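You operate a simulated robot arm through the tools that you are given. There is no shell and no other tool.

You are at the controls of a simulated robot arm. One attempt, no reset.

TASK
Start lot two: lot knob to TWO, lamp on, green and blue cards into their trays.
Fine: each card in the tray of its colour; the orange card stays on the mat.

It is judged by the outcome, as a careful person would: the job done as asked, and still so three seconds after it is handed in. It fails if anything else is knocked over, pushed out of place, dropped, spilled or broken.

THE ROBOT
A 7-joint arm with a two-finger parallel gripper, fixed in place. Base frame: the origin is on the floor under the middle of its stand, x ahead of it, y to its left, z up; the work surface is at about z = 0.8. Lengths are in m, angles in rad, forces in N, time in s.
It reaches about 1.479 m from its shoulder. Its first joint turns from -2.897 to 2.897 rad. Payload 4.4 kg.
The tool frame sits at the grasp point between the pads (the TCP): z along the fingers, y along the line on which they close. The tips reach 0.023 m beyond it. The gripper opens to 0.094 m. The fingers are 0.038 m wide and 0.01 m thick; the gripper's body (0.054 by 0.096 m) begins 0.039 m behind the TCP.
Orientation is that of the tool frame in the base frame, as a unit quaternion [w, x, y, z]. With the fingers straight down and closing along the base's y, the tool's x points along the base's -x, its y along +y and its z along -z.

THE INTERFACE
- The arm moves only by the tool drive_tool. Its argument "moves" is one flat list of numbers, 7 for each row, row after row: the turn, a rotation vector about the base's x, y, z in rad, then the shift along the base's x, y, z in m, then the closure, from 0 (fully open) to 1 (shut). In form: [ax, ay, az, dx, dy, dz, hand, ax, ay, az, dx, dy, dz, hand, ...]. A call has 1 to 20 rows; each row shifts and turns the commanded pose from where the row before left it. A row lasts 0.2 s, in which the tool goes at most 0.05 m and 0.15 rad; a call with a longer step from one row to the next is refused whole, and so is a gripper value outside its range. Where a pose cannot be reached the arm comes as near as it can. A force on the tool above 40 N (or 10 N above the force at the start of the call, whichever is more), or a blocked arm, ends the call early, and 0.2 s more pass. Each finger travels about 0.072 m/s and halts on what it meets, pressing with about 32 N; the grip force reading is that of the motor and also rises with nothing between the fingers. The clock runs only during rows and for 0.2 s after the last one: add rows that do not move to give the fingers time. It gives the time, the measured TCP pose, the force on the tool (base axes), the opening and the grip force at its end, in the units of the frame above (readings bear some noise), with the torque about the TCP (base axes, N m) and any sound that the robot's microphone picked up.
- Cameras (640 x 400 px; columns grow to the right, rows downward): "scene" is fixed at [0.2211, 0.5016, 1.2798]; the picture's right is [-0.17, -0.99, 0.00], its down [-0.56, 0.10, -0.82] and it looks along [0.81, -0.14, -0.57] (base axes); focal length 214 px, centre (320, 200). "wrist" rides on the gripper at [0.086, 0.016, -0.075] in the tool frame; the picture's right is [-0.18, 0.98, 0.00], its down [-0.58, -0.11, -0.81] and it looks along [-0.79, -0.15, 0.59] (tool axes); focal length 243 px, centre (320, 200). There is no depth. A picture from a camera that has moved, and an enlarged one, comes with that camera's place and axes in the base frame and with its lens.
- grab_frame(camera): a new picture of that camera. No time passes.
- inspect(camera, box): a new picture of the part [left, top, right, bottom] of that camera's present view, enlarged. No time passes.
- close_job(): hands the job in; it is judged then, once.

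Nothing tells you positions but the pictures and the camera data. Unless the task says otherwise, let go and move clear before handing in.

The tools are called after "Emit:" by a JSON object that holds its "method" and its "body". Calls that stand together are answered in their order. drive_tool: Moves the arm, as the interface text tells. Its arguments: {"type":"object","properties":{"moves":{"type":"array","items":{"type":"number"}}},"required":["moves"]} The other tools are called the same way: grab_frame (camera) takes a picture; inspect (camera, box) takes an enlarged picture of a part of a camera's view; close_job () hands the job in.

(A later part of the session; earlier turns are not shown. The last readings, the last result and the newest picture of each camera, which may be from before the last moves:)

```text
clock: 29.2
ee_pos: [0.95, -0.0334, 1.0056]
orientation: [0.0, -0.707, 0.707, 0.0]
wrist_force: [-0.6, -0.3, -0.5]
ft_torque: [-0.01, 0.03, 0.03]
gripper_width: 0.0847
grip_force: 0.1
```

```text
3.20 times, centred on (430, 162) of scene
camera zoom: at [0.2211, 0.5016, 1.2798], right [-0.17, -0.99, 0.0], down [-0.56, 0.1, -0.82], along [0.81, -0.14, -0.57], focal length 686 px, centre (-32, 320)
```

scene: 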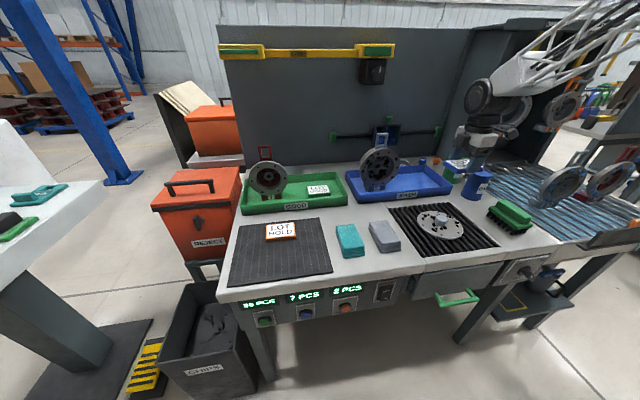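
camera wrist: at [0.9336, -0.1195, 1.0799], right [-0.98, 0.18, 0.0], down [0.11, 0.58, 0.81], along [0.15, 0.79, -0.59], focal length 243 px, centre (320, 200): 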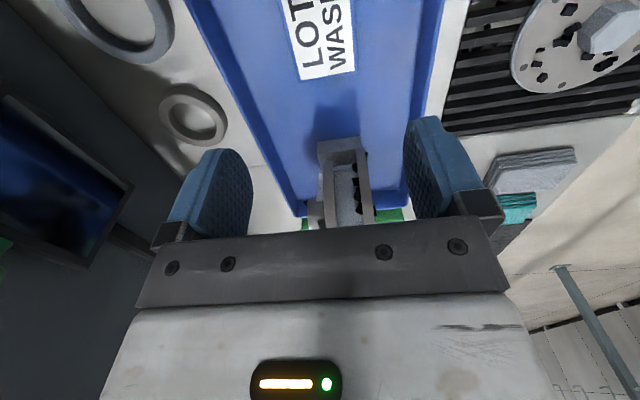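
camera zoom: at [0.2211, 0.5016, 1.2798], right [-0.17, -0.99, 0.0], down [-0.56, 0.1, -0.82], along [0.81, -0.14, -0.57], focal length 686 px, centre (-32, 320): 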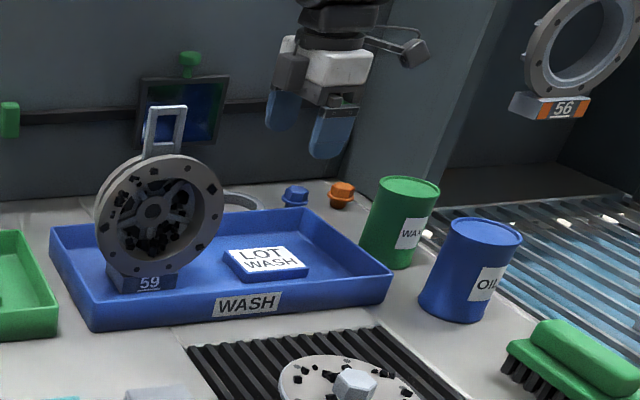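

Both cards are in their trays. Next I'll rotate the tool back, close the fingers, and tilt it 45° forward in front of the bench to look at the front panel with the wrist camera.

Emit:
{"method": "drive_tool", "body": {"moves": [0, 0, -0.1428, -0.02273, 0.01664, 0.0041, 0.1, 0, 0, -0.1428, -0.02273, 0.01664, 0.0041, 0.1, 0, 0, -0.1428, -0.02273, 0.01664, 0.0041, 0.1, 0, 0, -0.1428, -0.02273, 0.01664, 0.0041, 0.1, 0, 0, -0.1428, -0.02273, 0.01664, 0.0041, 0.1, 0, 0, -0.1428, -0.02273, 0.01664, 0.0041, 0.1, 0, 0, -0.1428, -0.02273, 0.01664, 0.0041, 0.1, 0, 0, -0.1428, -0.02273, 0.01664, 0.0041, 0.1, 0, 0, -0.1428, -0.02273, 0.01664, 0.0041, 0.1, 0, 0, -0.1428, -0.02273, 0.01664, 0.0041, 0.1, 0, 0, -0.1428, -0.02273, 0.01664, 0.0041, 0.1, 0, -0.0982, 0, -0.03125, 0.0125, -0.00625, 1, 0, -0.0982, 0, -0.03125, 0.0125, -0.00625, 1, 0, -0.0982, 0, -0.03125, 0.0125, -0.00625, 1, 0, -0.0982, 0, -0.03125, 0.0125, -0.00625, 1, 0, -0.0982, 0, -0.03125, 0.0125, -0.00625, 1, 0, -0.0982, 0, -0.03125, 0.0125, -0.00625, 1, 0, -0.0982, 0, -0.03125, 0.0125, -0.00625, 1, 0, -0.0982, 0, -0.03125, 0.0125, -0.00625, 1, 0, 0, 0, 0, 0, 0, 1]}}

Emit:
{"method": "grab_frame", "body": {"camera": "wrist"}}

Emit:
{"method": "grab_frame", "body": {"camera": "scene"}}

```text
clock: 33.4
ee_pos: [0.4506, 0.2481, 1.0001]
orientation: [0.384, 0.0, 0.923, 0.0]
wrist_force: [-0.4, 0.2, 0.3]
ft_torque: [-0.02, 0.02, 0.03]
gripper_width: 0.0001
grip_force: 31.8
```

```text
taken
camera wrist: at [0.3354, 0.2646, 0.9916], right [0.13, 0.98, 0.13], down [-0.16, -0.11, 0.98], along [0.98, -0.15, 0.14], focal length 243 px, centre (320, 200)
```

wrist: 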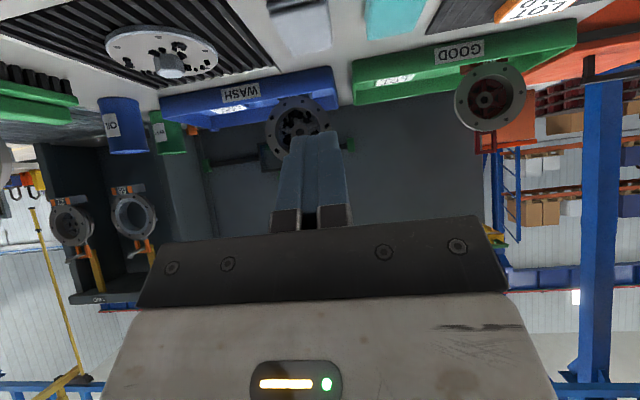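

```text
taken
```

scene: 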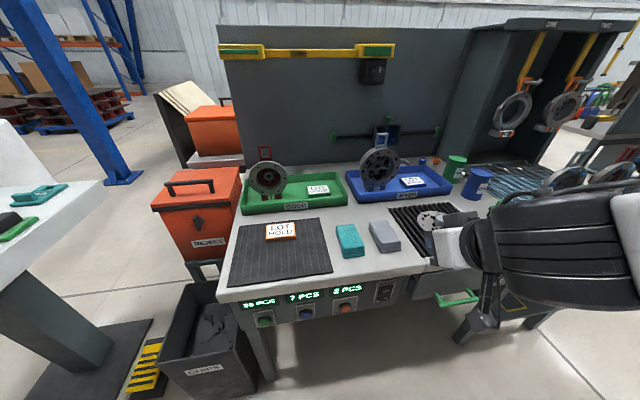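

The arm reaches this pose comfortably. I'll lower in front of the bench edge to view the front panel closely.

Emit:
{"method": "drive_tool", "body": {"moves": [0, 0, 0, -0.006, 0, -0.044, 1, 0, 0, 0, -0.006, 0, -0.044, 1, 0, 0, 0, -0.006, 0, -0.044, 1, 0, 0, 0, -0.006, 0, -0.044, 1, 0, 0, 0, -0.006, 0, -0.044, 1, 0, 0, 0, 0, 0, 0, 1]}}

Emit:
{"method": "grab_frame", "body": {"camera": "wrist"}}

Emit:
{"method": "grab_frame", "body": {"camera": "scene"}}

```text
clock: 34.8
ee_pos: [0.4211, 0.2495, 0.7793]
orientation: [0.383, -0.001, 0.924, 0.0]
wrist_force: [-0.6, -1.0, 0.1]
ft_torque: [0.02, -0.01, 0.02]
gripper_width: 0.0002
grip_force: 32.1
```

```text
taken
camera wrist: at [0.3066, 0.2659, 0.7708], right [0.13, 0.98, 0.13], down [-0.16, -0.11, 0.98], along [0.98, -0.15, 0.14], focal length 243 px, centre (320, 200)
```

wrist: 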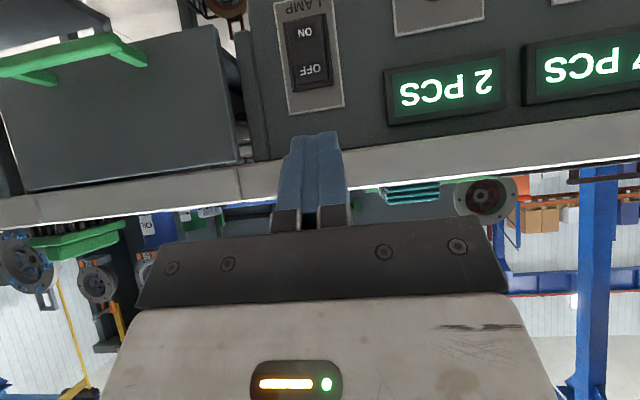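

```text
taken
```

scene: 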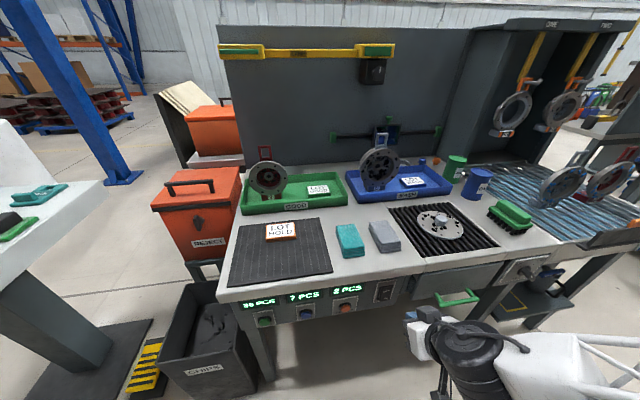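

The wrist view shows the rocker plate is labelled "LAMP" underneath, so this rocker is the lamp switch. I'll zoom to locate its ON end.

Emit:
{"method": "inspect", "body": {"camera": "wrist", "box": [240, 0, 400, 140]}}

```text
2.86 times, centred on (320, 70) of wrist
camera zoom: at [0.3066, 0.2659, 0.7708], right [0.13, 0.98, 0.13], down [-0.16, -0.11, 0.98], along [0.98, -0.15, 0.14], focal length 693 px, centre (320, 571)
```

zoom: 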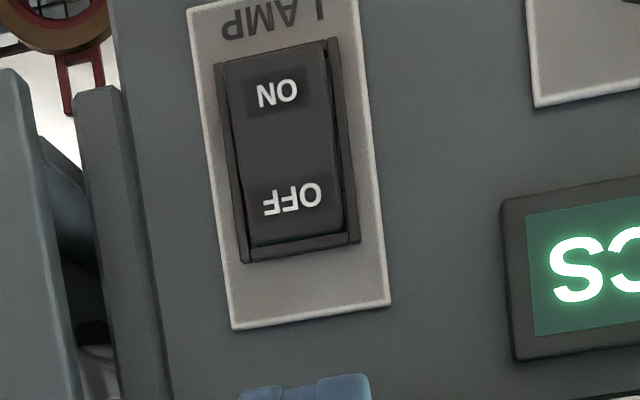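

The ON face sits at about (0.556, 0.236, 0.646), triangulated from both cameras. I'll line up just in front of it with closed fingers, keeping the 45° tilt.

Emit:
{"method": "drive_tool", "body": {"moves": [0, 0, 0, 0.007, -0.0035, -0.0333, 1, 0, 0, 0, 0.007, -0.0035, -0.0333, 1, 0, 0, 0, 0.007, -0.0035, -0.0333, 1, 0, 0, 0, 0.007, -0.0035, -0.0333, 1, 0, 0, 0, 0.03, 0, 0, 1, 0, 0, 0, 0, 0, 0, 1]}}

Emit:
{"method": "grab_frame", "body": {"camera": "wrist"}}

Emit:
{"method": "inspect", "body": {"camera": "scene", "box": [340, 260, 440, 322]}}

```text
clock: 36.2
ee_pos: [0.4785, 0.2362, 0.6451]
orientation: [0.383, -0.001, 0.924, 0.0]
wrist_force: [0.1, -0.2, 0.1]
ft_torque: [-0.01, -0.03, -0.01]
gripper_width: 0.0001
grip_force: 31.7
```

```text
taken
camera wrist: at [0.3639, 0.2518, 0.637], right [0.13, 0.98, 0.13], down [-0.16, -0.11, 0.98], along [0.98, -0.15, 0.14], focal length 243 px, centre (320, 200)
```

wrist: 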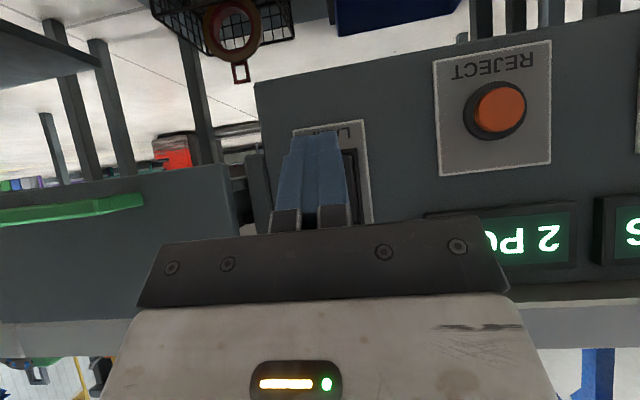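

```text
6.40 times, centred on (390, 291) of scene
camera zoom: at [0.2211, 0.5016, 1.2798], right [-0.17, -0.99, 0.0], down [-0.56, 0.1, -0.82], along [0.81, -0.14, -0.57], focal length 1373 px, centre (-128, -382)
```

zoom: 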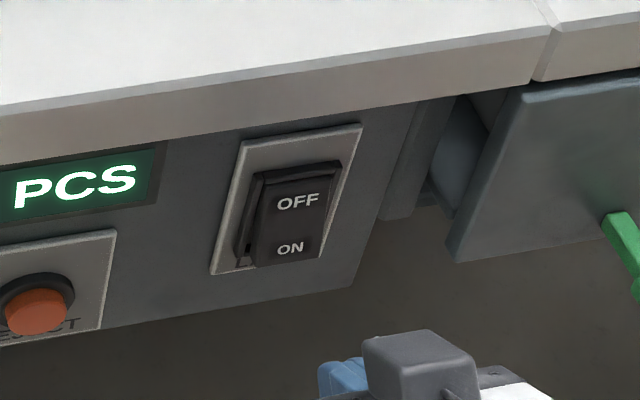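

Aligned with the ON end and clear of the drawer. I'll advance in small steps until contact.

Emit:
{"method": "drive_tool", "body": {"moves": [0, 0, 0, 0.015, 0, 0, 1, 0, 0, 0, 0.015, 0, 0, 1, 0, 0, 0, 0.006, 0, 0, 1, 0, 0, 0, 0.004, 0, 0, 1, 0, 0, 0, 0.004, 0, 0, 1, 0, 0, 0, 0.004, 0, 0, 1, 0, 0, 0, 0, 0, 0, 1]}}

Emit:
{"method": "grab_frame", "body": {"camera": "wrist"}}

Emit:
{"method": "inspect", "body": {"camera": "scene", "box": [360, 270, 420, 310]}}

```text
clock: 37.8
ee_pos: [0.5273, 0.2371, 0.6461]
orientation: [0.383, -0.001, 0.924, 0.0]
wrist_force: [-0.9, -0.7, 0.3]
ft_torque: [0.03, 0.0, 0.01]
gripper_width: 0.0001
grip_force: 32.0
```

```text
taken
camera wrist: at [0.4123, 0.2532, 0.6381], right [0.13, 0.98, 0.13], down [-0.16, -0.11, 0.98], along [0.98, -0.15, 0.14], focal length 243 px, centre (320, 200)
```

wrist: 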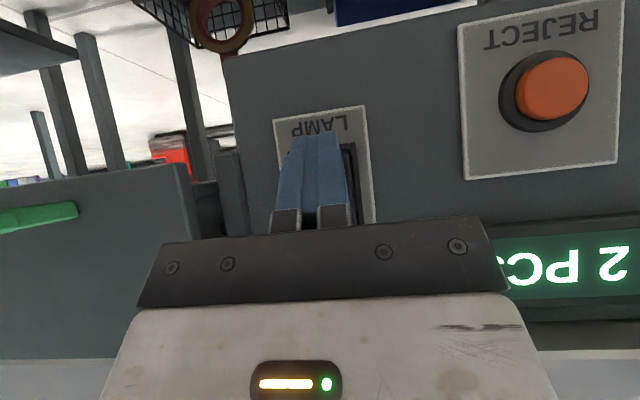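

```text
10.00 times, centred on (390, 290) of scene
camera zoom: at [0.2211, 0.5016, 1.2798], right [-0.17, -0.99, 0.0], down [-0.56, 0.1, -0.82], along [0.81, -0.14, -0.57], focal length 2145 px, centre (-380, -700)
```

zoom: 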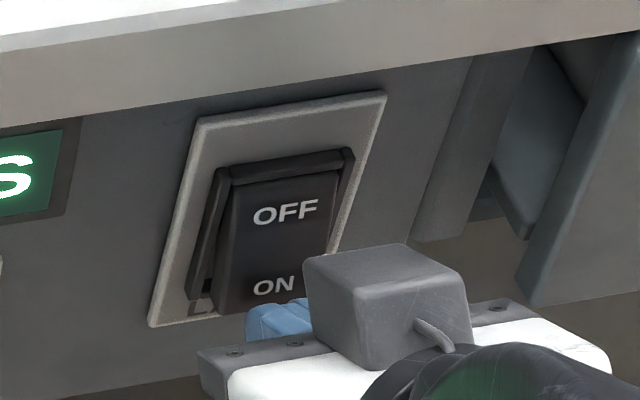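

Nearly touching the ON end. I'll press on in small steps.

Emit:
{"method": "drive_tool", "body": {"moves": [0, 0, 0, 0.003, 0, 0, 1, 0, 0, 0, 0.003, 0, 0, 1, 0, 0, 0, 0.003, 0, 0, 1, 0, 0, 0, 0, 0, 0, 1]}}

Emit:
{"method": "inspect", "body": {"camera": "scene", "box": [360, 270, 420, 310]}}

Emit:
{"method": "grab_frame", "body": {"camera": "scene"}}

```text
clock: 38.6
ee_pos: [0.5345, 0.2369, 0.645]
orientation: [0.381, -0.003, 0.925, 0.0]
wrist_force: [-3.3, 1.5, 0.1]
ft_torque: [0.03, -0.01, 0.02]
gripper_width: 0.0
grip_force: 32.7
heard: click
stopped in row 4: the force on the tool passed its limit at 51 N (the readings are from after the stop); the commanded pose is now the measured one
```

```text
10.00 times, centred on (390, 290) of scene
camera zoom: at [0.2211, 0.5016, 1.2798], right [-0.17, -0.99, 0.0], down [-0.56, 0.1, -0.82], along [0.81, -0.14, -0.57], focal length 2145 px, centre (-380, -700)
```

zoom: 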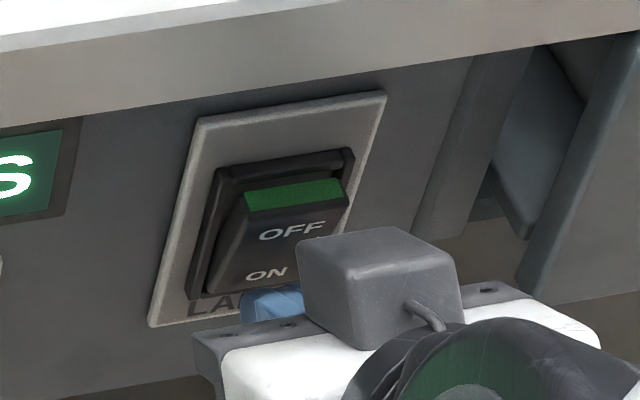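

```text
taken
```

scene: 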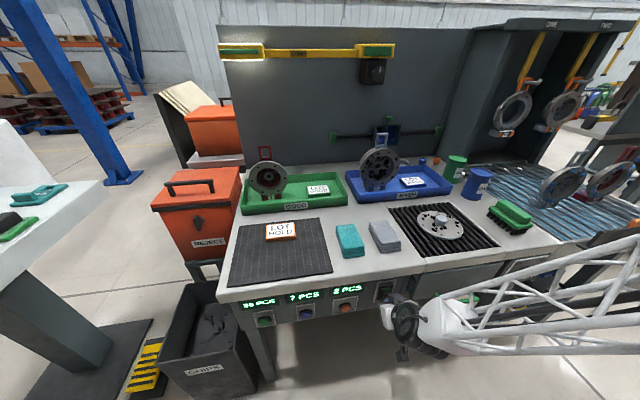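

Click heard: the rocker is now ON and the lamp glows. The arm's elbow seems to have shifted, so I'll check it is clear of the drawer and knob before retreating.

Emit:
{"method": "inspect", "body": {"camera": "scene", "box": [380, 220, 640, 400]}}

Emit:
{"method": "grab_frame", "body": {"camera": "wrist"}}

Emit:
{"method": "inspect", "body": {"camera": "scene", "box": [210, 30, 410, 155]}}

```text
2.22 times, centred on (510, 310) of scene
camera zoom: at [0.2211, 0.5016, 1.2798], right [-0.17, -0.99, 0.0], down [-0.56, 0.1, -0.82], along [0.81, -0.14, -0.57], focal length 477 px, centre (-102, -44)
```

zoom: 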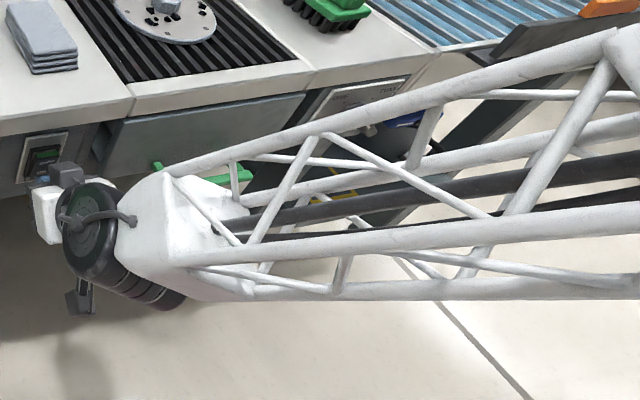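

```text
taken
camera wrist: at [0.4183, 0.2519, 0.6368], right [0.13, 0.98, 0.13], down [-0.16, -0.11, 0.98], along [0.98, -0.15, 0.14], focal length 243 px, centre (320, 200)
```

wrist: 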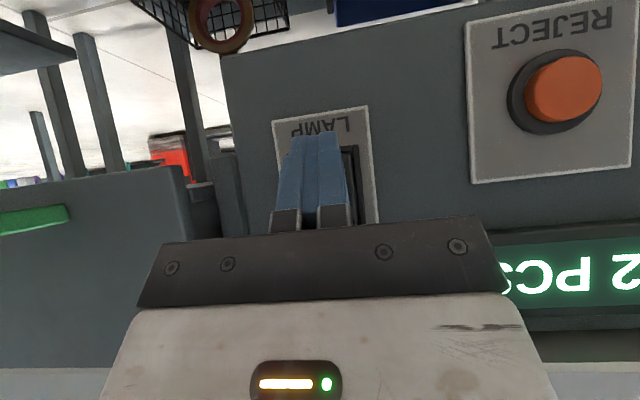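

```text
3.20 times, centred on (310, 92) of scene
camera zoom: at [0.2211, 0.5016, 1.2798], right [-0.17, -0.99, 0.0], down [-0.56, 0.1, -0.82], along [0.81, -0.14, -0.57], focal length 686 px, centre (352, 544)
```

zoom: 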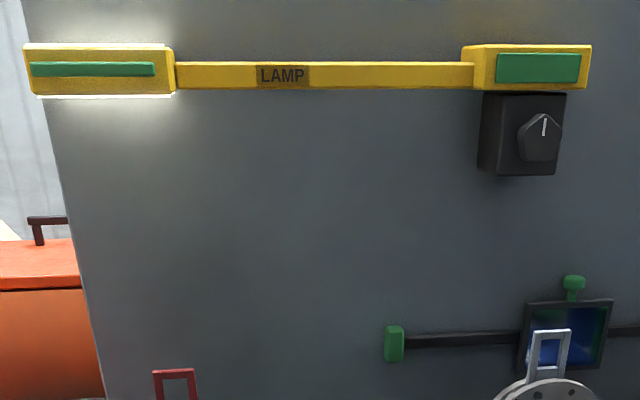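

The lamp's left head is glowing and the rocker is seated at ON. I'll back away from the panel slowly and check the arm's posture.

Emit:
{"method": "drive_tool", "body": {"moves": [0, 0, 0, -0.015, 0, 0, 1, 0, 0, 0, -0.03, 0, 0, 1, 0, 0, 0, -0.03, 0, 0.01, 1, 0, 0, 0, -0.03, 0, 0.02, 1, 0, 0, 0, 0, 0, 0, 1]}}

Emit:
{"method": "grab_frame", "body": {"camera": "scene"}}

Emit:
{"method": "inspect", "body": {"camera": "scene", "box": [360, 270, 420, 310]}}

```text
clock: 39.8
ee_pos: [0.4288, 0.2357, 0.6746]
orientation: [0.38, -0.001, 0.925, -0.001]
wrist_force: [1.0, 0.0, 0.1]
ft_torque: [-0.02, 0.0, 0.0]
gripper_width: 0.0
grip_force: 31.8
```

```text
taken
```

scene: 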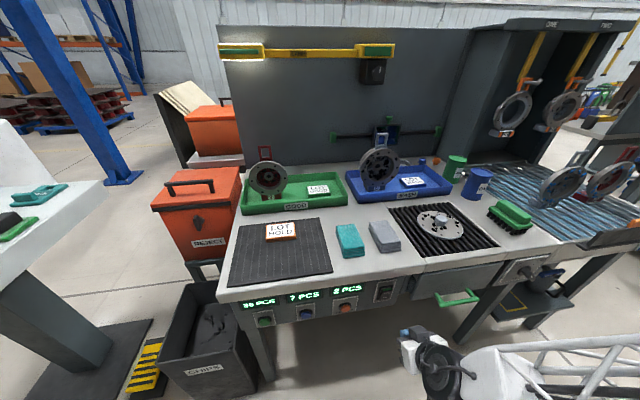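

```text
10.00 times, centred on (390, 290) of scene
camera zoom: at [0.2211, 0.5016, 1.2798], right [-0.17, -0.99, 0.0], down [-0.56, 0.1, -0.82], along [0.81, -0.14, -0.57], focal length 2145 px, centre (-380, -700)
```

zoom: 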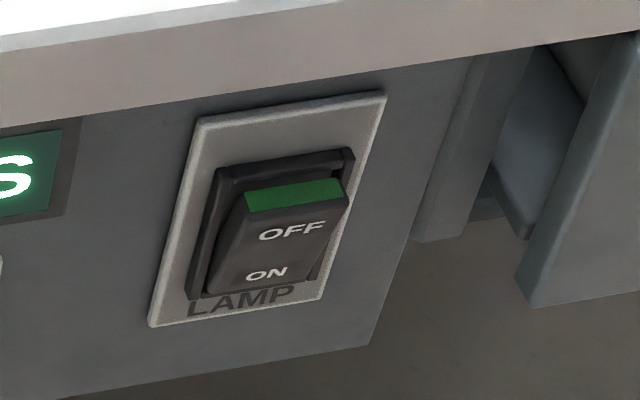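

The switch stays ON. Now I'll raise the tool clear, and travel across in front of the bench toward the LOT knob near (0.52, -0.23, 0.69).

Emit:
{"method": "drive_tool", "body": {"moves": [0, 0, 0, -0.006, 0, 0.045, 1, 0, 0, 0, -0.006, 0, 0.045, 1, 0, 0, 0, -0.006, 0, 0.045, 1, 0, 0, 0, -0.006, 0, 0.045, 1, 0, 0, 0, -0.006, 0, 0.045, 1, 0, 0, 0, 0, -0.0466, 0, 1, 0, 0, 0, 0, -0.0466, 0, 1, 0, 0, 0, 0, -0.0466, 0, 1, 0, 0, 0, 0, -0.0466, 0, 1, 0, 0, 0, 0, -0.0466, 0, 1, 0, 0, 0, 0, 0, 0, 1]}}

Emit:
{"method": "grab_frame", "body": {"camera": "scene"}}

Emit:
{"method": "grab_frame", "body": {"camera": "wrist"}}

```text
clock: 42.2
ee_pos: [0.3984, 0.0035, 0.9002]
orientation: [0.382, -0.001, 0.924, -0.002]
wrist_force: [-0.8, -0.4, -0.8]
ft_torque: [0.0, -0.01, 0.0]
gripper_width: 0.0
grip_force: 32.5
```

```text
taken
```

scene: 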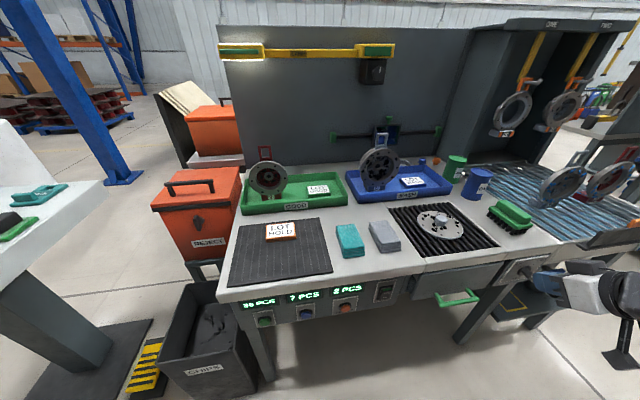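

```text
taken
camera wrist: at [0.2844, 0.0195, 0.8926], right [0.13, 0.98, 0.13], down [-0.16, -0.11, 0.98], along [0.98, -0.15, 0.14], focal length 243 px, centre (320, 200)
```

wrist: 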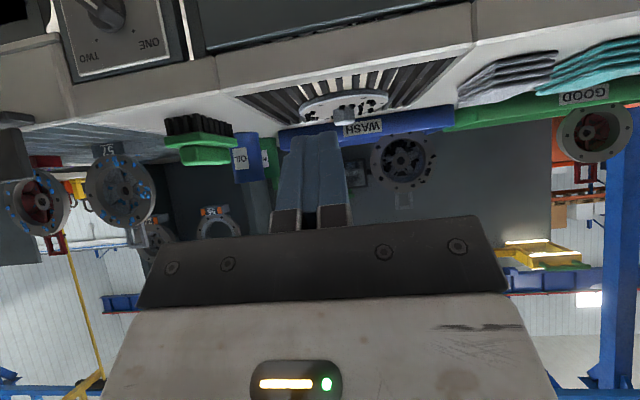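

Clear so far. I'll continue sideways to in front of the knob, opening the fingers partway.

Emit:
{"method": "drive_tool", "body": {"moves": [0, 0, 0, 0, -0.0466, 0, 0.4, 0, 0, 0, 0, -0.0466, 0, 0.4, 0, 0, 0, 0, -0.0466, 0, 0.4, 0, 0, 0, 0, -0.0466, 0, 0.4, 0, 0, 0, 0, -0.0466, 0, 0.4, 0, 0, 0, 0, 0, -0.04, 0.4, 0, 0, 0, 0, 0, -0.04, 0.4, 0, 0, 0, 0, 0, 0, 0.4]}}

Emit:
{"method": "grab_frame", "body": {"camera": "scene"}}

Emit:
{"method": "grab_frame", "body": {"camera": "wrist"}}

```text
clock: 44.0
ee_pos: [0.3978, -0.2296, 0.8176]
orientation: [0.381, 0.0, 0.924, -0.001]
wrist_force: [-1.4, -0.3, -0.7]
ft_torque: [0.0, -0.01, -0.01]
gripper_width: 0.0565
grip_force: 0.1
```

```text
taken
```

scene: 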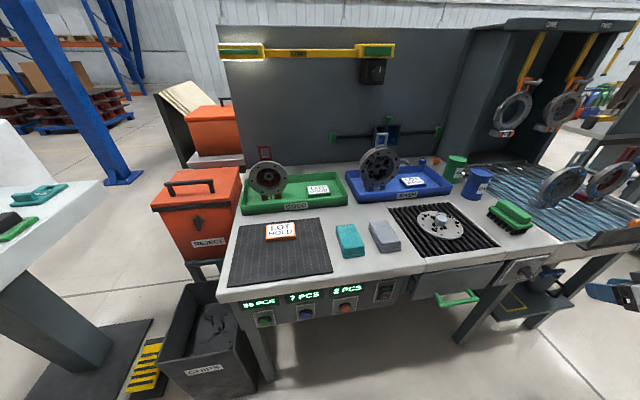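

```text
taken
camera wrist: at [0.2827, -0.2128, 0.8109], right [0.13, 0.98, 0.13], down [-0.16, -0.11, 0.98], along [0.98, -0.15, 0.14], focal length 243 px, centre (320, 200)
```

wrist: 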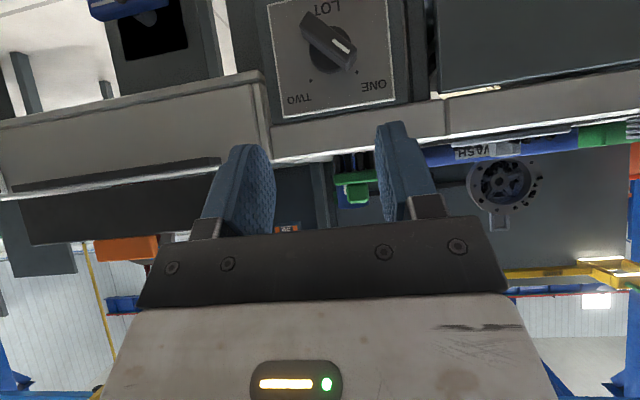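

Emit:
{"method": "inspect", "body": {"camera": "wrist", "box": [240, 0, 420, 120]}}

Emit:
{"method": "inspect", "body": {"camera": "wrist", "box": [60, 0, 300, 160]}}

```text
3.33 times, centred on (330, 60) of wrist
camera zoom: at [0.2827, -0.2128, 0.8109], right [0.13, 0.98, 0.13], down [-0.16, -0.11, 0.98], along [0.98, -0.15, 0.14], focal length 809 px, centre (287, 667)
```

zoom: 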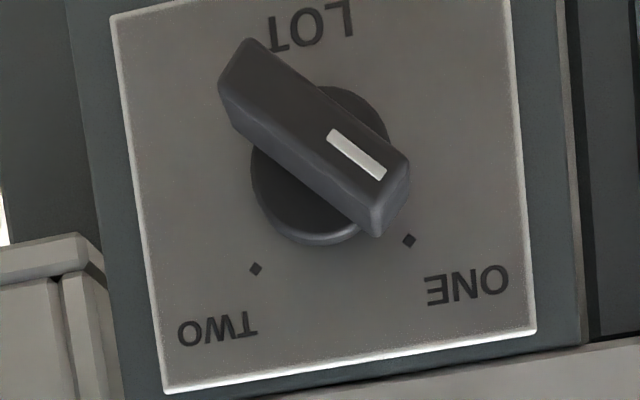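

```text
2.50 times, centred on (180, 80) of wrist
camera zoom: at [0.2827, -0.2128, 0.8109], right [0.13, 0.98, 0.13], down [-0.16, -0.11, 0.98], along [0.98, -0.15, 0.14], focal length 606 px, centre (670, 500)
```

zoom: 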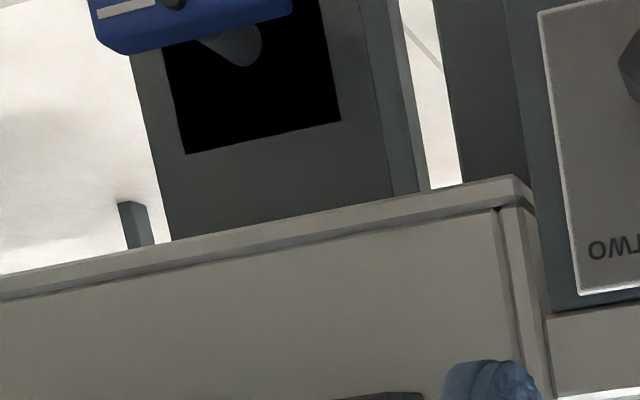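

The knob's pointer clearly reads ONE; its axis is at about y=-0.223, z=0.700, with the bar face near x=0.515. I'll roll the tool -45° about x at a standoff so the fingers can straddle the bar, then test the reach.

Emit:
{"method": "drive_tool", "body": {"moves": [-0.1309, 0, 0, 0.0037, 0.0011, -0.0108, 0.4, -0.1309, 0, 0, 0.0037, 0.0011, -0.0108, 0.4, -0.1309, 0, 0, 0.0037, 0.0011, -0.0108, 0.4, -0.1309, 0, 0, 0.0037, 0.0011, -0.0108, 0.4, -0.1309, 0, 0, 0.0037, 0.0011, -0.0108, 0.4, -0.1309, 0, 0, 0.0037, 0.0011, -0.0108, 0.4, 0, 0, 0, 0, 0, 0, 0.4]}}

Emit:
{"method": "grab_frame", "body": {"camera": "scene"}}

Emit:
{"method": "grab_frame", "body": {"camera": "wrist"}}

```text
clock: 45.6
ee_pos: [0.4211, -0.2224, 0.7531]
orientation: [0.352, -0.147, 0.854, -0.354]
wrist_force: [0.7, 0.7, 0.3]
ft_torque: [0.01, 0.01, 0.02]
gripper_width: 0.0562
grip_force: 0.1
```

```text
taken
```

scene: 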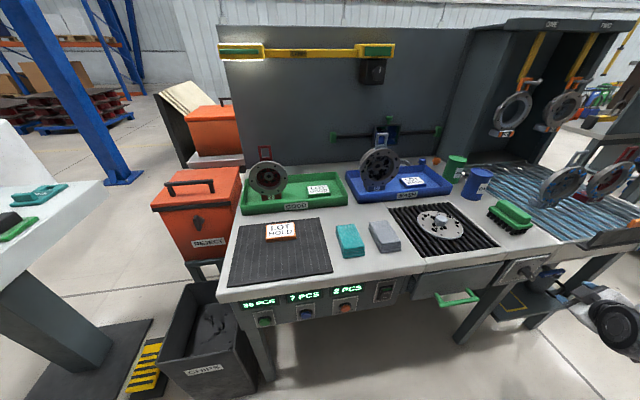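

```text
taken
camera wrist: at [0.3055, -0.2165, 0.7374], right [0.13, 0.79, -0.61], down [-0.16, 0.62, 0.77], along [0.98, 0.0, 0.2], focal length 243 px, centre (320, 200)
```

wrist: 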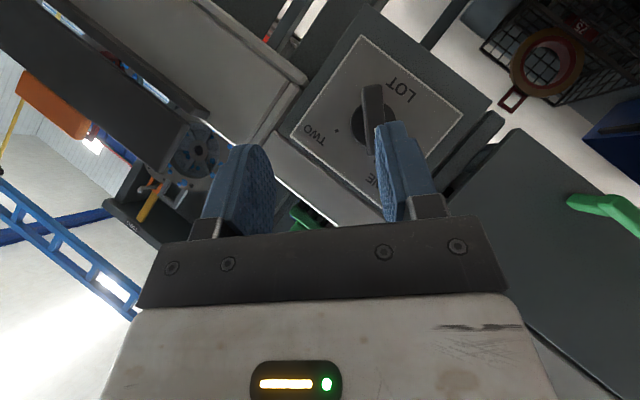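

The -45° roll is reached and the bar looks upright in the view, as wanted. I'll test the full +90° sweep here in free air before gripping the knob.

Emit:
{"method": "drive_tool", "body": {"moves": [0.1428, 0, 0, 0, 0, 0, 0.4, 0.1428, 0, 0, 0, 0, 0, 0.4, 0.1428, 0, 0, 0, 0, 0, 0.4, 0.1428, 0, 0, 0, 0, 0, 0.4, 0.1428, 0, 0, 0, 0, 0, 0.4, 0.1428, 0, 0, 0, 0, 0, 0.4, 0.1428, 0, 0, 0, 0, 0, 0.4, 0.1428, 0, 0, 0, 0, 0, 0.4, 0.1428, 0, 0, 0, 0, 0, 0.4, 0.1428, 0, 0, 0, 0, 0, 0.4, 0.1428, 0, 0, 0, 0, 0, 0.4, 0, 0, 0, 0, 0, 0, 0.4]}}

Emit:
{"method": "grab_frame", "body": {"camera": "scene"}}

Emit:
{"method": "grab_frame", "body": {"camera": "wrist"}}

```text
clock: 48.2
ee_pos: [0.4208, -0.2233, 0.7557]
orientation: [0.354, 0.144, 0.854, 0.354]
wrist_force: [-0.5, 0.1, 0.1]
ft_torque: [-0.03, 0.02, 0.01]
gripper_width: 0.0567
grip_force: 0.1
```

```text
taken
```

scene: 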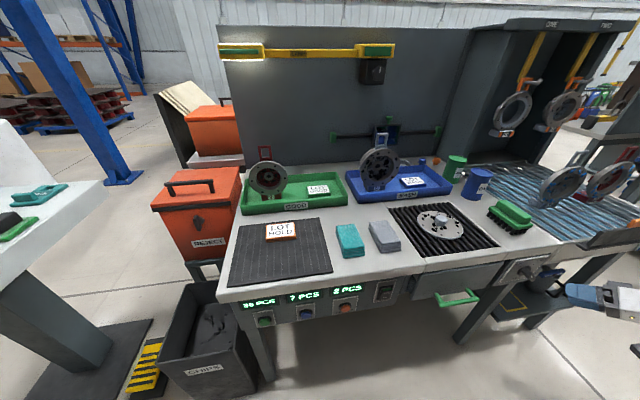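

```text
taken
camera wrist: at [0.3058, -0.206, 0.7612], right [0.13, 0.6, 0.79], down [-0.16, -0.77, 0.62], along [0.98, -0.2, 0.0], focal length 243 px, centre (320, 200)
```

wrist: 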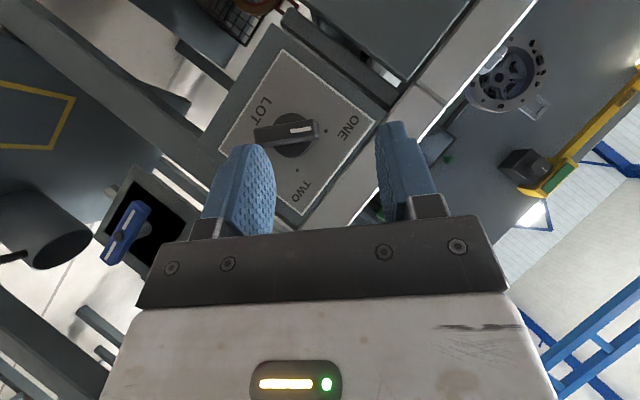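

The whole sweep works in free air. I'll go back to -45° and drop to the knob's height at a 0.44 standoff, then check alignment with the bar.

Emit:
{"method": "drive_tool", "body": {"moves": [-0.1428, 0, 0, 0.0018, 0, -0.005, 0.4, -0.1428, 0, 0, 0.0018, 0, -0.005, 0.4, -0.1428, 0, 0, 0.0018, 0, -0.005, 0.4, -0.1428, 0, 0, 0.0018, 0, -0.005, 0.4, -0.1428, 0, 0, 0.0018, 0, -0.005, 0.4, -0.1428, 0, 0, 0.0018, 0, -0.005, 0.4, -0.1428, 0, 0, 0.0018, 0, -0.005, 0.4, -0.1428, 0, 0, 0.0018, 0, -0.005, 0.4, -0.1428, 0, 0, 0.0018, 0, -0.005, 0.4, -0.1428, 0, 0, 0.0018, 0, -0.005, 0.4, -0.1428, 0, 0, 0.0018, 0, -0.005, 0.4, 0, 0, 0, 0, 0, 0, 0.4]}}

Emit:
{"method": "grab_frame", "body": {"camera": "wrist"}}

Emit:
{"method": "inspect", "body": {"camera": "scene", "box": [480, 230, 640, 330]}}

```text
clock: 50.8
ee_pos: [0.4405, -0.224, 0.6996]
orientation: [0.351, -0.147, 0.854, -0.356]
wrist_force: [-0.2, -0.7, -0.8]
ft_torque: [0.02, 0.01, -0.01]
gripper_width: 0.0563
grip_force: 0.0
```

```text
taken
camera wrist: at [0.3261, -0.219, 0.6831], right [0.13, 0.79, -0.61], down [-0.16, 0.62, 0.77], along [0.98, 0.0, 0.2], focal length 243 px, centre (320, 200)
```

wrist: 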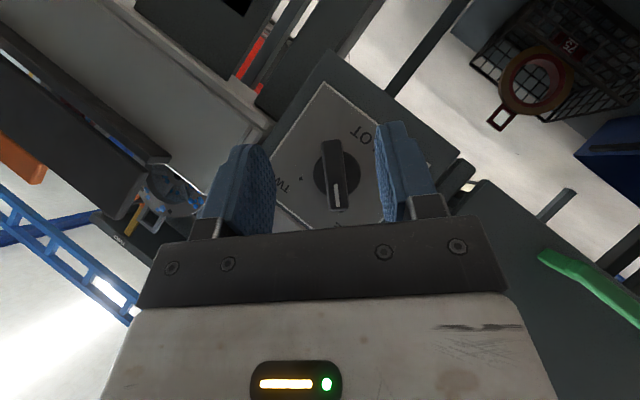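

```text
4.00 times, centred on (560, 280) of scene
camera zoom: at [0.2211, 0.5016, 1.2798], right [-0.17, -0.99, 0.0], down [-0.56, 0.1, -0.82], along [0.81, -0.14, -0.57], focal length 858 px, centre (-640, -120)
```

zoom: 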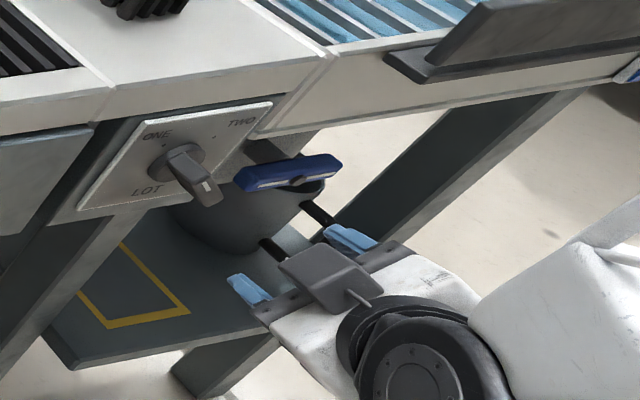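

The bar is lined up between the fingers. I'll zoom for a last precise check of its centre and angle.

Emit:
{"method": "inspect", "body": {"camera": "wrist", "box": [260, 90, 420, 240]}}

```text
2.67 times, centred on (340, 165) of wrist
camera zoom: at [0.3261, -0.219, 0.6831], right [0.13, 0.79, -0.61], down [-0.16, 0.62, 0.77], along [0.98, 0.0, 0.2], focal length 647 px, centre (267, 293)
```

zoom: 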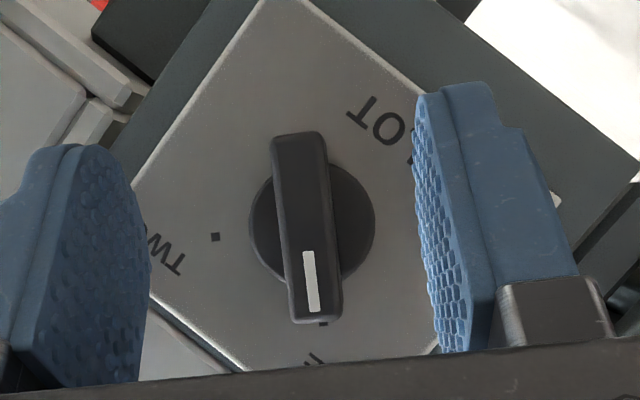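

Axis confirmed at (y, z) = (-0.223, 0.700) with the bar at 45°. I'll advance straight in along x until the fingers straddle the bar.

Emit:
{"method": "drive_tool", "body": {"moves": [0, 0, 0, 0.02, 0.0005, 0, 0.4, 0, 0, 0, 0.02, 0.0005, 0, 0.4, 0, 0, 0, 0.014, 0, 0, 0.4, 0, 0, 0, 0.01, 0, 0, 0.4, 0, 0, 0, 0, 0, 0, 0.4]}}

Emit:
{"method": "inspect", "body": {"camera": "wrist", "box": [240, 90, 440, 240]}}

Emit:
{"method": "inspect", "body": {"camera": "scene", "box": [490, 240, 590, 302]}}

```text
clock: 52.0
ee_pos: [0.5054, -0.2231, 0.6996]
orientation: [0.352, -0.147, 0.854, -0.354]
wrist_force: [-0.1, 0.7, 0.1]
ft_torque: [-0.02, 0.0, 0.03]
gripper_width: 0.0562
grip_force: 0.1
```

```text
2.67 times, centred on (340, 165) of wrist
camera zoom: at [0.39, -0.2178, 0.6829], right [0.13, 0.79, -0.6], down [-0.16, 0.62, 0.77], along [0.98, 0.0, 0.2], focal length 647 px, centre (267, 293)
```

zoom: 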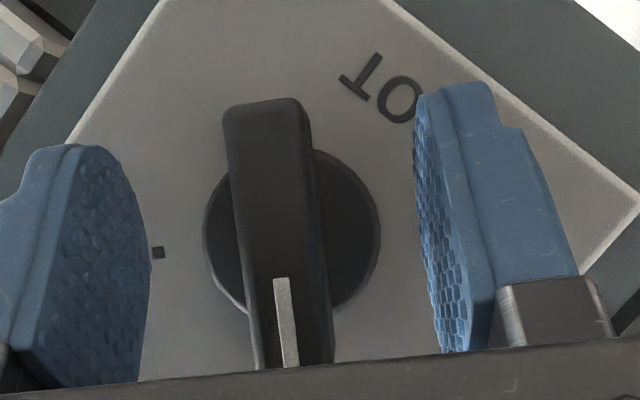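

```text
6.40 times, centred on (540, 271) of scene
camera zoom: at [0.2211, 0.5016, 1.2798], right [-0.17, -0.99, 0.0], down [-0.56, 0.1, -0.82], along [0.81, -0.14, -0.57], focal length 1373 px, centre (-1088, -254)
```

zoom: 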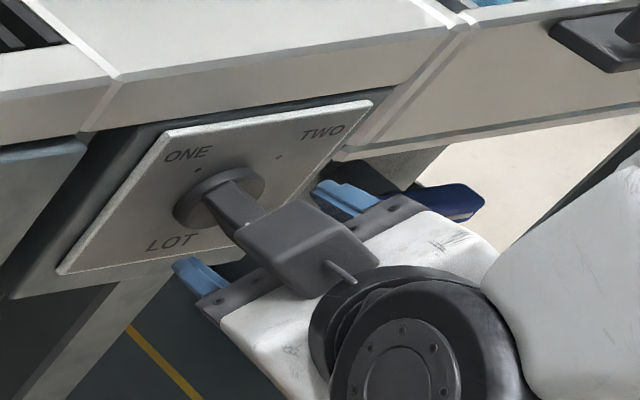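

The bar is centred between the pads with no contact yet. I'll go 3 mm further and close on it.

Emit:
{"method": "drive_tool", "body": {"moves": [0, 0, 0, 0.003, 0, 0.0005, 0.4, 0, 0, 0, 0, 0, 0, 0.4, 0, 0, 0, 0, 0, 0, 1, 0, 0, 0, 0, 0, 0, 1, 0, 0, 0, 0, 0, 0, 1, 0, 0, 0, 0, 0, 0, 1]}}

Emit:
{"method": "inspect", "body": {"camera": "wrist", "box": [240, 90, 440, 240]}}

Emit:
{"method": "inspect", "body": {"camera": "scene", "box": [490, 240, 590, 302]}}

```text
clock: 53.6
ee_pos: [0.5075, -0.2228, 0.7002]
orientation: [0.353, -0.147, 0.854, -0.353]
wrist_force: [6.2, 8.4, -4.9]
ft_torque: [0.14, 0.0, -0.68]
gripper_width: 0.016
grip_force: 45.2
stopped in row 6: the force on the tool passed its limit at 41 N (the readings are from after the stop); the commanded pose is now the measured one
```

```text
2.67 times, centred on (340, 165) of wrist
camera zoom: at [0.3925, -0.2173, 0.683], right [0.13, 0.79, -0.6], down [-0.16, 0.62, 0.77], along [0.98, 0.0, 0.2], focal length 647 px, centre (267, 293)
```

zoom: 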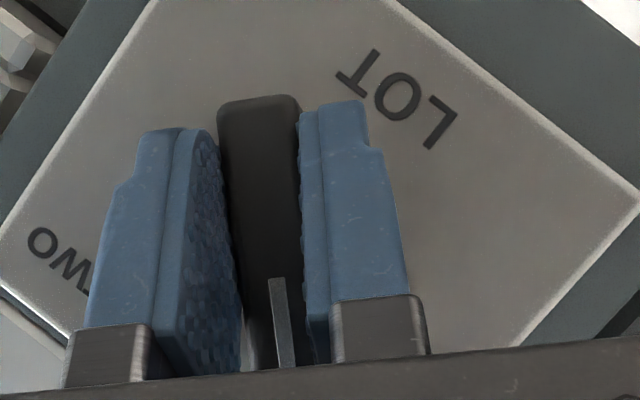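

```text
6.40 times, centred on (540, 271) of scene
camera zoom: at [0.2211, 0.5016, 1.2798], right [-0.17, -0.99, 0.0], down [-0.56, 0.1, -0.82], along [0.81, -0.14, -0.57], focal length 1373 px, centre (-1088, -254)
```

zoom: 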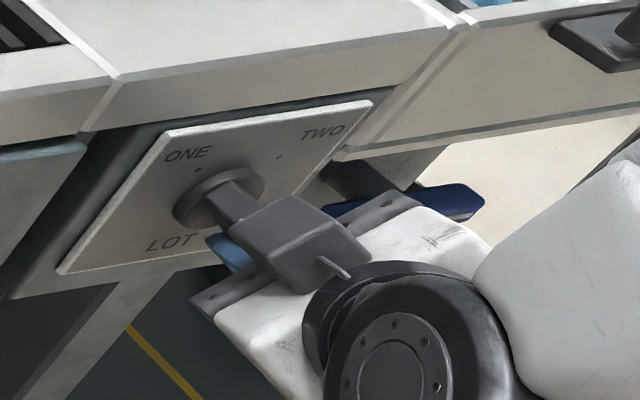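

The bar is gripped (0.016 m wide). Now I'll turn about the knob's axis, +x, in modest steps.

Emit:
{"method": "drive_tool", "body": {"moves": [0.05, 0, 0, 0, 0, 0, 1, 0.1, 0, 0, 0, 0, 0, 1, 0.1, 0, 0, 0, 0, 0, 1, 0.1, 0, 0, 0, 0, 0, 1, 0, 0, 0, 0, 0, 0, 1]}}

Emit:
{"method": "inspect", "body": {"camera": "scene", "box": [490, 240, 590, 302]}}

Emit:
{"method": "inspect", "body": {"camera": "wrist", "box": [220, 60, 440, 240]}}

```text
clock: 54.9
ee_pos: [0.5072, -0.2226, 0.699]
orientation: [0.373, -0.085, 0.902, -0.199]
wrist_force: [11.9, 5.1, -7.2]
ft_torque: [-0.03, 0.04, -0.43]
gripper_width: 0.016
grip_force: 45.0
stopped in row 5: the force on the tool passed its limit at 41 N (the readings are from after the stop); the commanded pose is now the measured one
```

```text
6.40 times, centred on (540, 271) of scene
camera zoom: at [0.2211, 0.5016, 1.2798], right [-0.17, -0.99, 0.0], down [-0.56, 0.1, -0.82], along [0.81, -0.14, -0.57], focal length 1373 px, centre (-1088, -254)
```

zoom: 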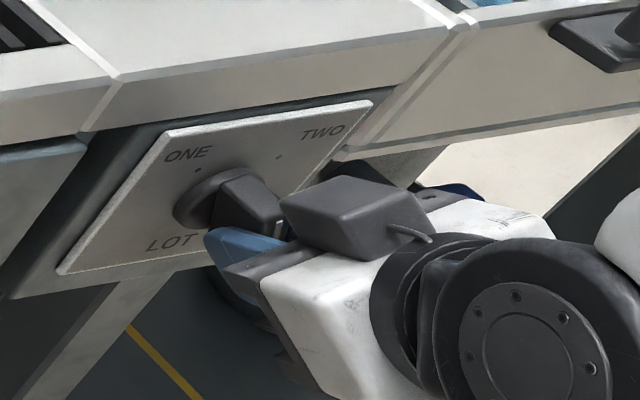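

```text
2.22 times, centred on (330, 150) of wrist
camera zoom: at [0.3923, -0.2117, 0.6858], right [0.13, 0.95, -0.3], down [-0.16, 0.32, 0.94], along [0.98, -0.07, 0.19], focal length 539 px, centre (298, 311)
```

zoom: 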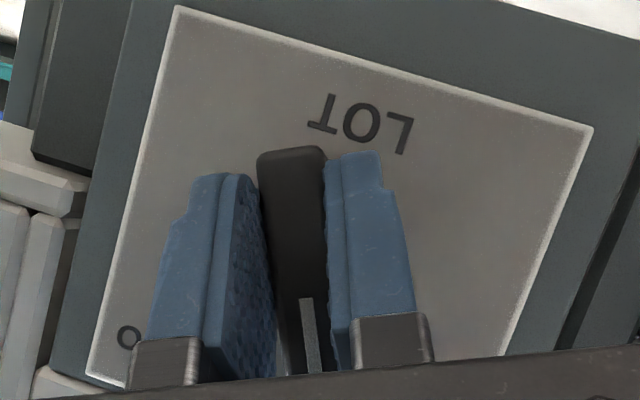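

The knob is turning with the gripper (0.35 rad so far), though side forces build up slightly. I'll continue in smaller steps with a small shift in the direction that relieves the force.

Emit:
{"method": "drive_tool", "body": {"moves": [0.04, 0, 0, 0.0005, 0.0004, -0.0004, 1, 0.07, 0, 0, 0.0003, 0.0003, -0.0003, 1, 0.07, 0, 0, 0, 0, 0, 1, 0.07, 0, 0, 0, 0, 0, 1, 0.07, 0, 0, 0, 0, 0, 1]}}

```text
clock: 55.8
ee_pos: [0.5072, -0.2223, 0.699]
orientation: [0.378, -0.047, 0.918, -0.114]
wrist_force: [-10.5, -6.8, 4.5]
ft_torque: [0.0, -0.07, -0.56]
gripper_width: 0.0159
grip_force: 45.4
stopped in row 4: the force on the tool passed its limit at 45 N (the readings are from after the stop); the commanded pose is now the measured one
```

Still turning (about 0.54 rad of the needed 1.57). I'll keep on with gentle steps.

Emit:
{"method": "drive_tool", "body": {"moves": [0.04, 0, 0, -0.0005, -0.0003, 0.0003, 1, 0.05, 0, 0, 0, 0, 0, 1, 0.05, 0, 0, 0, 0, 0, 1, 0.05, 0, 0, 0, 0, 0, 1, 0.05, 0, 0, 0, 0, 0, 1, 0.05, 0, 0, 0, 0, 0, 1]}}

Emit:
{"method": "inspect", "body": {"camera": "wrist", "box": [220, 60, 440, 240]}}

Emit:
{"method": "inspect", "body": {"camera": "scene", "box": [490, 240, 590, 302]}}

```text
clock: 57.1
ee_pos: [0.5066, -0.2227, 0.6999]
orientation: [0.382, 0.006, 0.924, 0.02]
wrist_force: [16.9, 5.6, -1.2]
ft_torque: [0.0, -0.15, -0.25]
gripper_width: 0.0159
grip_force: 45.4
```

```text
2.22 times, centred on (330, 150) of wrist
camera zoom: at [0.3922, -0.2062, 0.6923], right [0.13, 0.98, 0.17], down [-0.16, -0.15, 0.98], along [0.98, -0.15, 0.13], focal length 539 px, centre (298, 311)
```

zoom: 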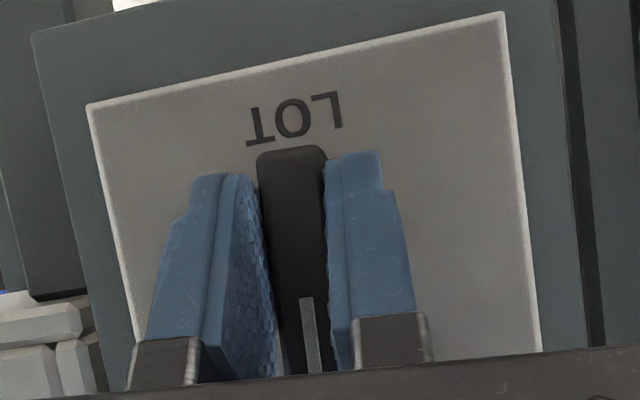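

```text
6.40 times, centred on (540, 271) of scene
camera zoom: at [0.2211, 0.5016, 1.2798], right [-0.17, -0.99, 0.0], down [-0.56, 0.1, -0.82], along [0.81, -0.14, -0.57], focal length 1373 px, centre (-1088, -254)
```

zoom: 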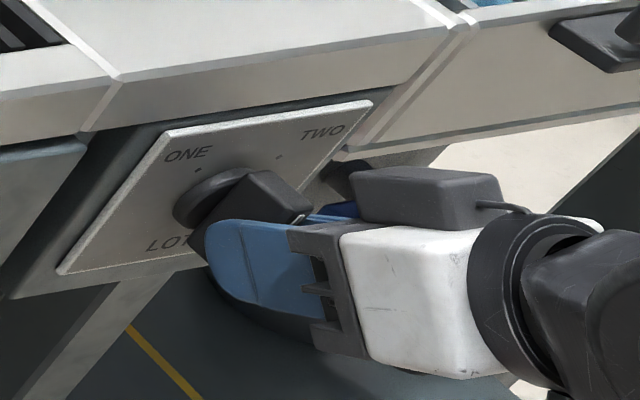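

Halfway: the bar is now vertical and moving with the grip. Continuing at the slower rate.

Emit:
{"method": "drive_tool", "body": {"moves": [0.04, 0, 0, 0.0007, 0.0003, 0, 1, 0.05, 0, 0, 0.0004, 0.0002, 0, 1, 0.05, 0, 0, 0, 0, 0, 1, 0.05, 0, 0, 0, 0, 0, 1, 0.05, 0, 0, 0, 0, 0, 1, 0.05, 0, 0, 0, 0, 0, 1, 0.05, 0, 0, 0, 0, 0, 1, 0.05, 0, 0, 0, 0, 0, 1]}}

Emit:
{"method": "inspect", "body": {"camera": "wrist", "box": [220, 60, 440, 240]}}

```text
clock: 57.8
ee_pos: [0.5066, -0.2219, 0.6991]
orientation: [0.38, 0.023, 0.923, 0.059]
wrist_force: [-10.2, -5.7, 6.7]
ft_torque: [-0.02, -1.01, -0.27]
gripper_width: 0.0161
grip_force: 45.0
stopped in row 3: the force on the tool passed its limit at 41 N (the readings are from after the stop); the commanded pose is now the measured one
```

```text
2.22 times, centred on (330, 150) of wrist
camera zoom: at [0.3922, -0.2052, 0.6938], right [0.13, 0.96, 0.25], down [-0.16, -0.23, 0.96], along [0.98, -0.16, 0.12], focal length 539 px, centre (298, 311)
```

zoom: 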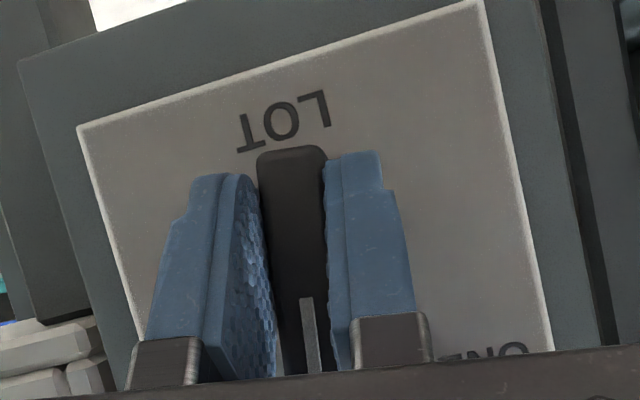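

Progress continues (φ≈+0.13). I'll hold still for a moment to read the settled force before going on.

Emit:
{"method": "drive_tool", "body": {"moves": [0, 0, 0, 0, 0, 0, 1, 0, 0, 0, 0, 0, 0, 1]}}

```text
clock: 58.4
ee_pos: [0.5069, -0.2229, 0.6996]
orientation: [0.381, 0.023, 0.922, 0.059]
wrist_force: [-16.7, -8.4, 10.5]
ft_torque: [0.02, -1.24, -0.48]
gripper_width: 0.0158
grip_force: 45.3
```

Emit:
{"method": "drive_tool", "body": {"moves": [0, 0, 0, -0.0004, -0.0002, 0.0002, 1, 0, 0, 0, 0, 0, 0, 1]}}

```text
clock: 59.0
ee_pos: [0.5063, -0.2218, 0.6995]
orientation: [0.382, 0.023, 0.922, 0.059]
wrist_force: [-7.8, -6.0, 17.4]
ft_torque: [-0.02, 0.99, -0.16]
gripper_width: 0.0159
grip_force: 45.1
```

The clamped grip over-constrains the knob, so I'll relax the fingers to just cage the bar (about 0.018 m) and then turn it that way.

Emit:
{"method": "drive_tool", "body": {"moves": [0, 0, 0, 0, 0, 0, 0.81, 0, 0, 0, 0, 0, 0, 0.81, 0.05, 0, 0, 0, 0, 0, 0.81, 0.05, 0, 0, 0, 0, 0, 0.81, 0.05, 0, 0, 0, 0, 0, 0.81, 0, 0, 0, 0, 0, 0, 0.81]}}

Emit:
{"method": "inspect", "body": {"camera": "wrist", "box": [220, 60, 440, 240]}}

```text
clock: 60.4
ee_pos: [0.5069, -0.2201, 0.6992]
orientation: [0.379, 0.052, 0.915, 0.128]
wrist_force: [-0.3, -0.4, 0.1]
ft_torque: [0.01, 0.03, 0.01]
gripper_width: 0.0179
grip_force: 0.1
```

```text
2.22 times, centred on (330, 150) of wrist
camera zoom: at [0.3922, -0.2045, 0.6961], right [0.13, 0.91, 0.39], down [-0.16, -0.37, 0.91], along [0.98, -0.18, 0.09], focal length 539 px, centre (298, 311)
```

zoom: 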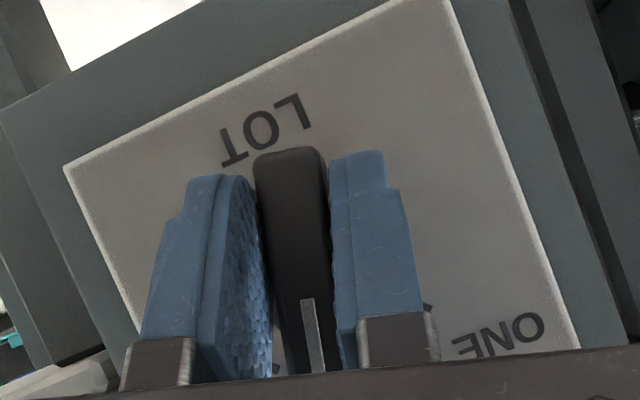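

No side force now, and the knob still follows. I'll re-centre by 2 mm and continue the turn toward TWO.

Emit:
{"method": "drive_tool", "body": {"moves": [0.05, 0, 0, 0, -0.001, 0, 0.81, 0.06, 0, 0, 0, -0.001, 0, 0.81, 0.06, 0, 0, 0, 0, 0, 0.81, 0.06, 0, 0, 0, 0, 0, 0.81, 0.06, 0, 0, 0, 0, 0, 0.81, 0.06, 0, 0, 0, 0, 0, 0.81, 0.06, 0, 0, 0, 0, 0, 0.81, 0.06, 0, 0, 0, 0, 0, 0.81, 0.04, 0, 0, 0, 0, 0, 0.81, 0, 0, 0, 0, 0, 0, 0.81]}}

Emit:
{"method": "inspect", "body": {"camera": "wrist", "box": [220, 60, 440, 240]}}

Emit:
{"method": "inspect", "body": {"camera": "scene", "box": [490, 240, 590, 302]}}

```text
clock: 62.6
ee_pos: [0.5079, -0.224, 0.7015]
orientation: [0.352, 0.146, 0.854, 0.354]
wrist_force: [1.0, 4.0, 2.2]
ft_torque: [-0.09, -0.02, 0.06]
gripper_width: 0.0197
grip_force: 2.0
```

```text
2.22 times, centred on (330, 150) of wrist
camera zoom: at [0.392, -0.2077, 0.7057], right [0.13, 0.6, 0.79], down [-0.16, -0.77, 0.62], along [0.98, -0.2, -0.01], focal length 539 px, centre (298, 311)
```

zoom: 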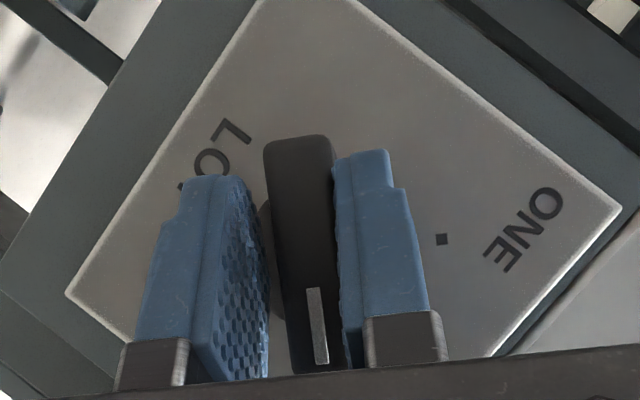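

```text
6.40 times, centred on (540, 271) of scene
camera zoom: at [0.2211, 0.5016, 1.2798], right [-0.17, -0.99, 0.0], down [-0.56, 0.1, -0.82], along [0.81, -0.14, -0.57], focal length 1373 px, centre (-1088, -254)
```

zoom: 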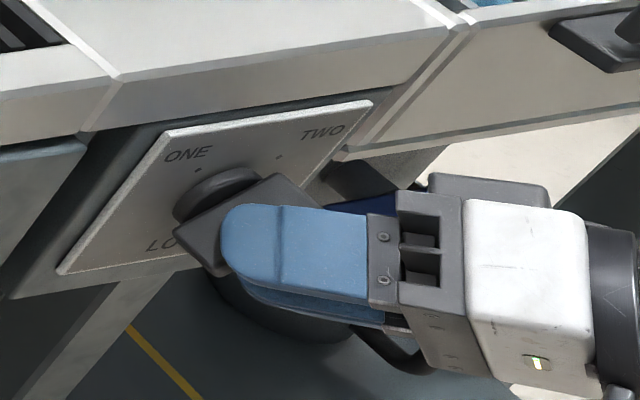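

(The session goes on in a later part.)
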